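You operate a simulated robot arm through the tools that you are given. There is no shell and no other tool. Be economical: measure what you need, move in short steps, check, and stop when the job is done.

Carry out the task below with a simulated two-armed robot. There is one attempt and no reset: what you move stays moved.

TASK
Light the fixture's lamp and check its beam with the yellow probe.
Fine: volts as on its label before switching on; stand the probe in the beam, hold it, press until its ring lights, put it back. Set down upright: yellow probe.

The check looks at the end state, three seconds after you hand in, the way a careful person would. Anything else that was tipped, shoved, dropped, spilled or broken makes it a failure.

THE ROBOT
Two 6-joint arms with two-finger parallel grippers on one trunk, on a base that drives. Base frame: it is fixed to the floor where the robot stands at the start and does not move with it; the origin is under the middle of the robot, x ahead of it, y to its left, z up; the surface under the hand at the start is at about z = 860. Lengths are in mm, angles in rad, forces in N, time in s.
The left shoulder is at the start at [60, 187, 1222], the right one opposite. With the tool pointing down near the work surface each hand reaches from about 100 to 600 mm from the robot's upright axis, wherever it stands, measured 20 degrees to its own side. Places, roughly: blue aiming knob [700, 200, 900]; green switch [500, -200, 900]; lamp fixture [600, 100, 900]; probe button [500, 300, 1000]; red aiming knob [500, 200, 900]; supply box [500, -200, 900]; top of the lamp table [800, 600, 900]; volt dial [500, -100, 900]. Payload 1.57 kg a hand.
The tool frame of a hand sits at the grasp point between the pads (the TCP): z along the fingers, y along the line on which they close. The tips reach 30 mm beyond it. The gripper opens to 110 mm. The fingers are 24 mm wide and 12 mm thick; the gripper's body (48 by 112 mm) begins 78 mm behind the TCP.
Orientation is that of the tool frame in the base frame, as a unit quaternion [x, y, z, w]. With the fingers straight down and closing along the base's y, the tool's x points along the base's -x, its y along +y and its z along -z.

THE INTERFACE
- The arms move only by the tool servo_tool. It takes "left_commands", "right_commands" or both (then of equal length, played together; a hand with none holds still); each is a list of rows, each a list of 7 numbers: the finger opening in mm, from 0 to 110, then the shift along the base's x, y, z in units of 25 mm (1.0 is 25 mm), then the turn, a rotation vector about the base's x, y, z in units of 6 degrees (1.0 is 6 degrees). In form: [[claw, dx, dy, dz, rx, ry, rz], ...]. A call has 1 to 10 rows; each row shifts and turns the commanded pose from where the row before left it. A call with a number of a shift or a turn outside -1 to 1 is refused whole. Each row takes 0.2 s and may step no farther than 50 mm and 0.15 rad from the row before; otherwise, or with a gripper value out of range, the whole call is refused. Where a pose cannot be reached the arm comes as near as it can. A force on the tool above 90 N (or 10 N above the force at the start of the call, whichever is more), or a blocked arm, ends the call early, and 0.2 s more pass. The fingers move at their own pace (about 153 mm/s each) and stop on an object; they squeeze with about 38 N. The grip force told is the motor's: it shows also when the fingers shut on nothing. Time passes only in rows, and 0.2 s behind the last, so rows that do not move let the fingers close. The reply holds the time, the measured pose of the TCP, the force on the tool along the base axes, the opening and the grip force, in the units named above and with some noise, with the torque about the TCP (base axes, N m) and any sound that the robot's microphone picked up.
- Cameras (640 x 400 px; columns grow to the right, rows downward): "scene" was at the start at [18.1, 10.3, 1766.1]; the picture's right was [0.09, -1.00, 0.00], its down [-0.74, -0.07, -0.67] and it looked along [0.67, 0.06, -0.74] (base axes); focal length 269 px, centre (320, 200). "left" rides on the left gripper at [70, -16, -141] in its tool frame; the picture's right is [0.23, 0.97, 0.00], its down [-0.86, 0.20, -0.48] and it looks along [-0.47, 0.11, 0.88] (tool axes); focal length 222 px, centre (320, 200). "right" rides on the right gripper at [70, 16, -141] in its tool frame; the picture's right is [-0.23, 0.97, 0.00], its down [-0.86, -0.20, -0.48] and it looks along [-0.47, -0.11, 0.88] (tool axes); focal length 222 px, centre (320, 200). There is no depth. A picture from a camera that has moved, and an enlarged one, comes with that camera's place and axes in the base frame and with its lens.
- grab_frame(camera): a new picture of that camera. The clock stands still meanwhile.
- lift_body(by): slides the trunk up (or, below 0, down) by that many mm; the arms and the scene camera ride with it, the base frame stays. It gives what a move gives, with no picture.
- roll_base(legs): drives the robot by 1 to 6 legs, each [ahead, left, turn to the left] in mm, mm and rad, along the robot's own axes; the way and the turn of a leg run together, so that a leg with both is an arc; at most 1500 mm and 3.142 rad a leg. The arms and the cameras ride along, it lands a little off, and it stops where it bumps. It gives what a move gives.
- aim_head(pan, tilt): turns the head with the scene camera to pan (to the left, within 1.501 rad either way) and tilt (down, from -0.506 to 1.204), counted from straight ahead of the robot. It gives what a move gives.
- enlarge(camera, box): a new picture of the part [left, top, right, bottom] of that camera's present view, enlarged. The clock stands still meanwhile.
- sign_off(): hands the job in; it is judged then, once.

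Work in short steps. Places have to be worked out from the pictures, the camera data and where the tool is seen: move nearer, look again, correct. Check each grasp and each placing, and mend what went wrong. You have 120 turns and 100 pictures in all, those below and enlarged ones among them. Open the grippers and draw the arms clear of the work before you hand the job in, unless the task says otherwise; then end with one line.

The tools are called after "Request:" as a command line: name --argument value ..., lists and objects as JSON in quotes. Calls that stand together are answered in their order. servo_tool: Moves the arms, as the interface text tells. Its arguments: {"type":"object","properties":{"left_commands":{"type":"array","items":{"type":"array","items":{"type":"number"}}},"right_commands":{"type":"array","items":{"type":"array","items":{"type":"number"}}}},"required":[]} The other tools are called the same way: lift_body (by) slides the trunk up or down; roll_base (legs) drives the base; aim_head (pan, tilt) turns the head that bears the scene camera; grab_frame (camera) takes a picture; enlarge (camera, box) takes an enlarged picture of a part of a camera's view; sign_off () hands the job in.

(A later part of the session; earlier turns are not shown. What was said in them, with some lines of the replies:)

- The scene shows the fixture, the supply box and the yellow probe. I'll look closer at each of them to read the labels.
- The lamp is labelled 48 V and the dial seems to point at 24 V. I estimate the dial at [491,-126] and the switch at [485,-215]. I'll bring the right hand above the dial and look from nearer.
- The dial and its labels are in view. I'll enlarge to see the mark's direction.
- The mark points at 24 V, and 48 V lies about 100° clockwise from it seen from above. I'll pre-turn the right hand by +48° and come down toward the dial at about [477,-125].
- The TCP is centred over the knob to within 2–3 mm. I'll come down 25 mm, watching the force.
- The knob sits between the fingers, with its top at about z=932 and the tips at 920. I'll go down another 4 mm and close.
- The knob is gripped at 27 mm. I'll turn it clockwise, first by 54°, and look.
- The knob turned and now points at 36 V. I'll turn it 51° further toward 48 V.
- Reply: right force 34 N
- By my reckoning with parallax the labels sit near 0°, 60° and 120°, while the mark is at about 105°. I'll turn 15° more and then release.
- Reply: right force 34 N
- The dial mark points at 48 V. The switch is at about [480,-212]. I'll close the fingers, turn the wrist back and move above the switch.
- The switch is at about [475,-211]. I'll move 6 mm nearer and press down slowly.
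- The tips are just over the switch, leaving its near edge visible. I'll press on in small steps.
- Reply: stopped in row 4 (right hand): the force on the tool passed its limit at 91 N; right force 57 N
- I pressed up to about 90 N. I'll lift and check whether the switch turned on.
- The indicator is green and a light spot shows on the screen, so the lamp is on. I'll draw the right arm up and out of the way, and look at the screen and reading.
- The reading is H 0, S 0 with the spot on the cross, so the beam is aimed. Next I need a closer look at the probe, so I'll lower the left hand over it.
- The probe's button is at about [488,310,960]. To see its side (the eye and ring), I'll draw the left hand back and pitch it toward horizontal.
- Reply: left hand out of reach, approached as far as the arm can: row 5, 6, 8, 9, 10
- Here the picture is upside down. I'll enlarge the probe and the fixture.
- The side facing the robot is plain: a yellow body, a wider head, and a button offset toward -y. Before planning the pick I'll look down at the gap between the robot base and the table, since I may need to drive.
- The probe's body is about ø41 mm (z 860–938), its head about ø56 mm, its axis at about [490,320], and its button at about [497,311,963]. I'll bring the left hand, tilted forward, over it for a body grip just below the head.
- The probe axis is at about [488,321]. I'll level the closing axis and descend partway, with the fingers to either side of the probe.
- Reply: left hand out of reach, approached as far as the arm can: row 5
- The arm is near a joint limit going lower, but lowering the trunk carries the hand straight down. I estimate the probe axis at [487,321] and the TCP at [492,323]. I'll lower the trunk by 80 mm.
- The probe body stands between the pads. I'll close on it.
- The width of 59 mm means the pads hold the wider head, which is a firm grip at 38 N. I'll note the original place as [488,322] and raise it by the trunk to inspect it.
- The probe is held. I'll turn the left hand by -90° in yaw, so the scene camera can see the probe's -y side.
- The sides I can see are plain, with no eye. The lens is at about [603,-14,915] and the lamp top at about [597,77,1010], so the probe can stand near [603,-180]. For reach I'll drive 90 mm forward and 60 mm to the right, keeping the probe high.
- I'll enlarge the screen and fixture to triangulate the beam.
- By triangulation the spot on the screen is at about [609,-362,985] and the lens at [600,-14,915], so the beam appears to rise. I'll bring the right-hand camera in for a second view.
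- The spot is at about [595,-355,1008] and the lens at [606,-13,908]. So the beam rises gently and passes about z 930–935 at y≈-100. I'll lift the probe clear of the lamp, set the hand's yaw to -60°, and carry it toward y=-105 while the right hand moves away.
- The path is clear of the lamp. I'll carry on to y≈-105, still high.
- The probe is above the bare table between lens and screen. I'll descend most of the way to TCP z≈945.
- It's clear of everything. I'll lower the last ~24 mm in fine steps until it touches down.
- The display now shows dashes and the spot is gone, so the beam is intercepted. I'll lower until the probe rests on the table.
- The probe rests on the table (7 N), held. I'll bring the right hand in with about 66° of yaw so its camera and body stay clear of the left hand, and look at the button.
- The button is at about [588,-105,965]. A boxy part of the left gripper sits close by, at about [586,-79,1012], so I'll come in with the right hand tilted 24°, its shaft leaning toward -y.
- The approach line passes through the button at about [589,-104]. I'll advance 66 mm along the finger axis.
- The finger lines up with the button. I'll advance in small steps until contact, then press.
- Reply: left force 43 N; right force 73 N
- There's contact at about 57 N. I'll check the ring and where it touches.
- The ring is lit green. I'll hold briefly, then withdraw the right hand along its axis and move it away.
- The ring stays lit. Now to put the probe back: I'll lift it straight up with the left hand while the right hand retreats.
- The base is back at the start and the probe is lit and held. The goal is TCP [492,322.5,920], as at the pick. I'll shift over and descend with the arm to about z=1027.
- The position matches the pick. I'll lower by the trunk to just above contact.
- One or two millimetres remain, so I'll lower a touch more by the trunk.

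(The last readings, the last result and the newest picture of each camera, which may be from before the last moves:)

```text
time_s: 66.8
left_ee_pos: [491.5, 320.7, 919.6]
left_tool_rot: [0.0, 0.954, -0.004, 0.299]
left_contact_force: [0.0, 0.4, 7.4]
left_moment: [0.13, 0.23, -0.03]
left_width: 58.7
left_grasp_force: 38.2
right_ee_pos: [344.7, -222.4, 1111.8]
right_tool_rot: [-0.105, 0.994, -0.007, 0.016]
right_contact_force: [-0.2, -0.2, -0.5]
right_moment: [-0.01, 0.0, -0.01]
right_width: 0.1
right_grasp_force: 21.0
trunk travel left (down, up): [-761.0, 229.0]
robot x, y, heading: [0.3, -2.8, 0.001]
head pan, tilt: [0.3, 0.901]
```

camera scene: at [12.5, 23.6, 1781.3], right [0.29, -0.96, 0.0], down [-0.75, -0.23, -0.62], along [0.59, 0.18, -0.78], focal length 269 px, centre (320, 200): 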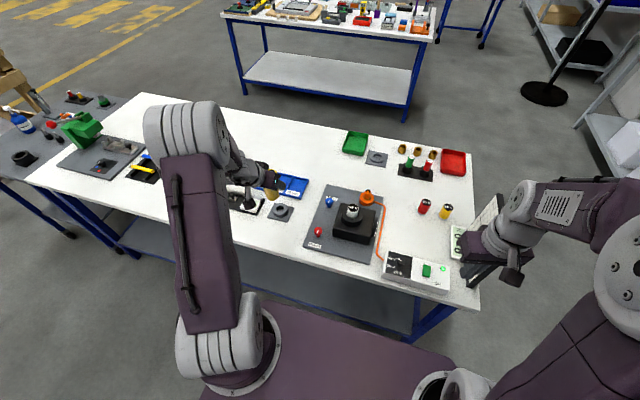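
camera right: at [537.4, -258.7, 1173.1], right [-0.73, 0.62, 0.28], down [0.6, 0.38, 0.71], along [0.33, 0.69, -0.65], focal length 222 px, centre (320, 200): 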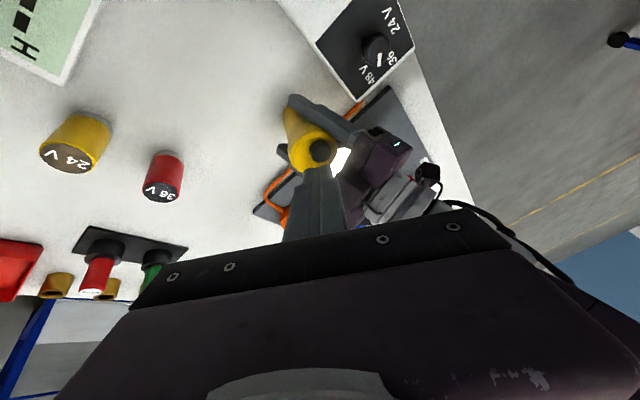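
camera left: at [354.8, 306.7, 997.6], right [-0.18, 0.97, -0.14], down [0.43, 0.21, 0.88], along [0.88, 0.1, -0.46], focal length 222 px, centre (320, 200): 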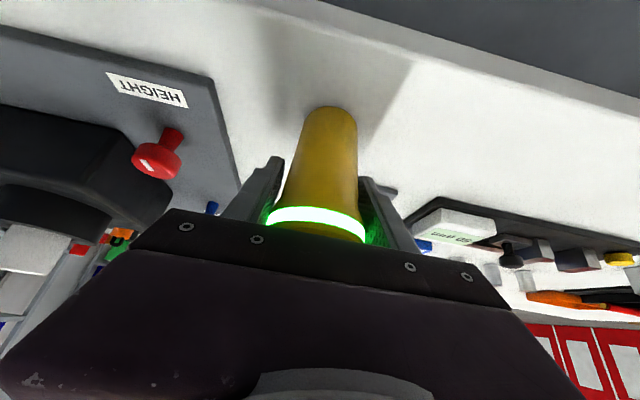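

It stands on the table with about 8 N of contact. I'll open gently and check.

Request:
servo_tool --left_commands '[[64, 0, 0, 0, 0, 0, 0], [80, 0, 0, 0, 0, 0, 0], [110, 0, 0, 0, 0, 0, 0], [110, 0, 0, 0, 0, 0, 0]]'

Request:
grab_frame --camera "left"

```text
time_s: 67.8
left_ee_pos: [491.7, 322.1, 919.9]
left_tool_rot: [-0.001, 0.954, -0.004, 0.298]
left_contact_force: [0.1, 0.2, -0.2]
left_moment: [0.03, -0.03, 0.01]
left_width: 109.9
left_grasp_force: 0.1
right_ee_pos: [345.4, -221.9, 1111.3]
right_tool_rot: [-0.105, 0.994, -0.006, 0.016]
right_contact_force: [1.2, -0.7, 0.3]
right_moment: [-0.04, -0.02, 0.01]
right_width: 0.0
right_grasp_force: 21.3
trunk travel left (down, up): [-761.0, 229.0]
robot x, y, heading: [0.6, -1.6, -0.003]
head pan, tilt: [0.3, 0.901]
```

```text
35 pictures are left
camera left: at [354.8, 306.7, 995.1], right [-0.18, 0.97, -0.14], down [0.43, 0.21, 0.88], along [0.88, 0.1, -0.46], focal length 222 px, centre (320, 200)
```

left: 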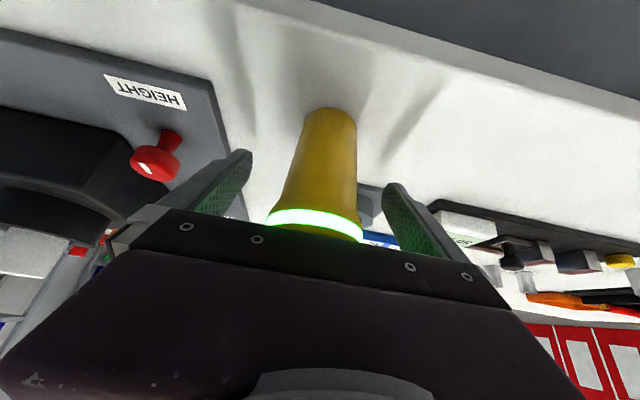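

The probe stands free and upright. I'll raise the trunk so the left hand goes straight up, then draw both hands clear.

Request:
lift_body --by 180

Request:
servo_tool --left_commands '[[110, 0, 0.4, 0.8, 0, 0, 0], [110, 0, 0.4, 0.8, 0, 0, 0], [110, 0, 0.4, 0.8, 0, 0, 0], [110, 0, 0.4, 0.8, 0, 0, 0]]' --right_commands '[[60, 0, 0, 0.5, 0, 0, 0], [60, 0, 0, 0.5, 0, 0, 0], [60, 0, 0, 0, 0, 0, 0], [60, 0, 0, 0, 0, 0, 0]]'

Request:
grab_frame --camera "scene"

Request:
enlarge --camera "left" --box '[160, 0, 440, 200]'

```text
time_s: 69.8
left_ee_pos: [491.1, 321.9, 1099.1]
left_tool_rot: [0.0, 0.955, -0.004, 0.297]
left_contact_force: [0.4, -0.5, 0.2]
left_moment: [0.0, 0.01, 0.0]
left_width: 110.0
left_grasp_force: 0.1
right_ee_pos: [345.6, -223.4, 1292.1]
right_tool_rot: [-0.106, 0.994, -0.006, 0.016]
right_contact_force: [0.1, -0.4, 0.3]
right_moment: [-0.01, 0.0, 0.01]
right_width: 0.0
right_grasp_force: 21.1
trunk travel left (down, up): [-941.0, 49.0]
robot x, y, heading: [-2.1, 3.7, -0.002]
head pan, tilt: [0.3, 0.901]
```

```text
time_s: 70.8
left_ee_pos: [490.1, 361.0, 1178.3]
left_tool_rot: [0.0, 0.955, -0.005, 0.297]
left_contact_force: [0.9, -0.1, 0.2]
left_moment: [0.06, -0.01, 0.02]
left_width: 110.1
left_grasp_force: 0.1
right_ee_pos: [345.1, -222.5, 1317.4]
right_tool_rot: [-0.105, 0.994, -0.007, 0.016]
right_contact_force: [0.1, -1.0, -0.2]
right_moment: [0.0, -0.01, -0.01]
right_width: 60.0
right_grasp_force: 0.0
trunk travel left (down, up): [-941.0, 49.0]
robot x, y, heading: [3.0, -0.6, -0.003]
head pan, tilt: [0.3, 0.901]
```

```text
34 pictures are left
camera scene: at [11.5, 24.0, 1851.8], right [0.29, -0.96, 0.0], down [-0.75, -0.23, -0.62], along [0.59, 0.18, -0.78], focal length 269 px, centre (320, 200)
```

scene: 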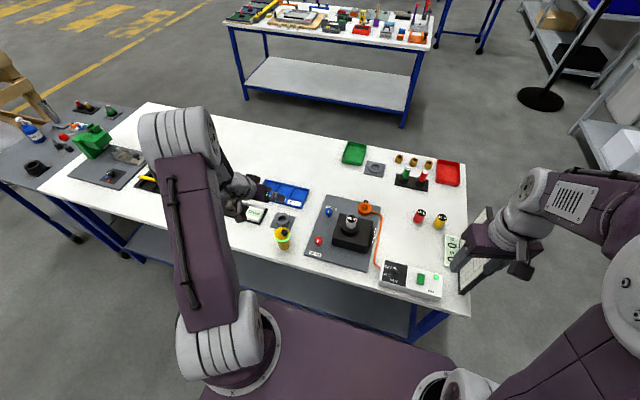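

```text
2.00 times, centred on (300, 100) of left
camera zoom: at [353.6, 345.9, 1255.0], right [-0.19, 0.97, -0.14], down [0.43, 0.21, 0.88], along [0.88, 0.1, -0.46], focal length 444 px, centre (360, 400)
```

zoom: 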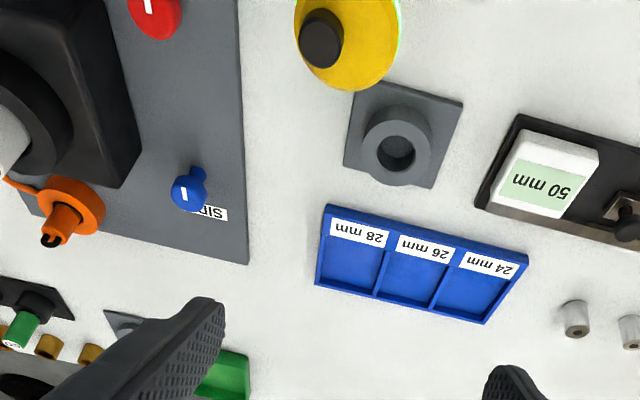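

I'll take a last close look at the probe, fixture, supply and screen.

Request:
enlarge --camera "scene" --box '[250, 190, 490, 310]'

```text
2.67 times, centred on (370, 250) of scene
camera zoom: at [11.5, 24.0, 1851.8], right [0.29, -0.96, 0.0], down [-0.75, -0.23, -0.62], along [0.59, 0.18, -0.78], focal length 717 px, centre (187, 67)
```

zoom: 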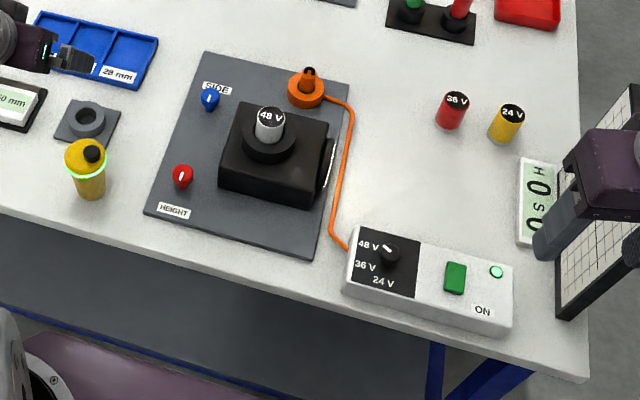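

The lamp is lit at 48 V, the beam reads 0/0, and the probe stands upright in its old place with its ring lit. Both hands are clear, so I'm handing the job in.

Request:
sign_off

```text
The job is handed in.
```

I set the dial to 48 V before switching on. The lamp is lit, the probe's ring lit in the beam and stayed lit, and the probe is back upright where it stood.
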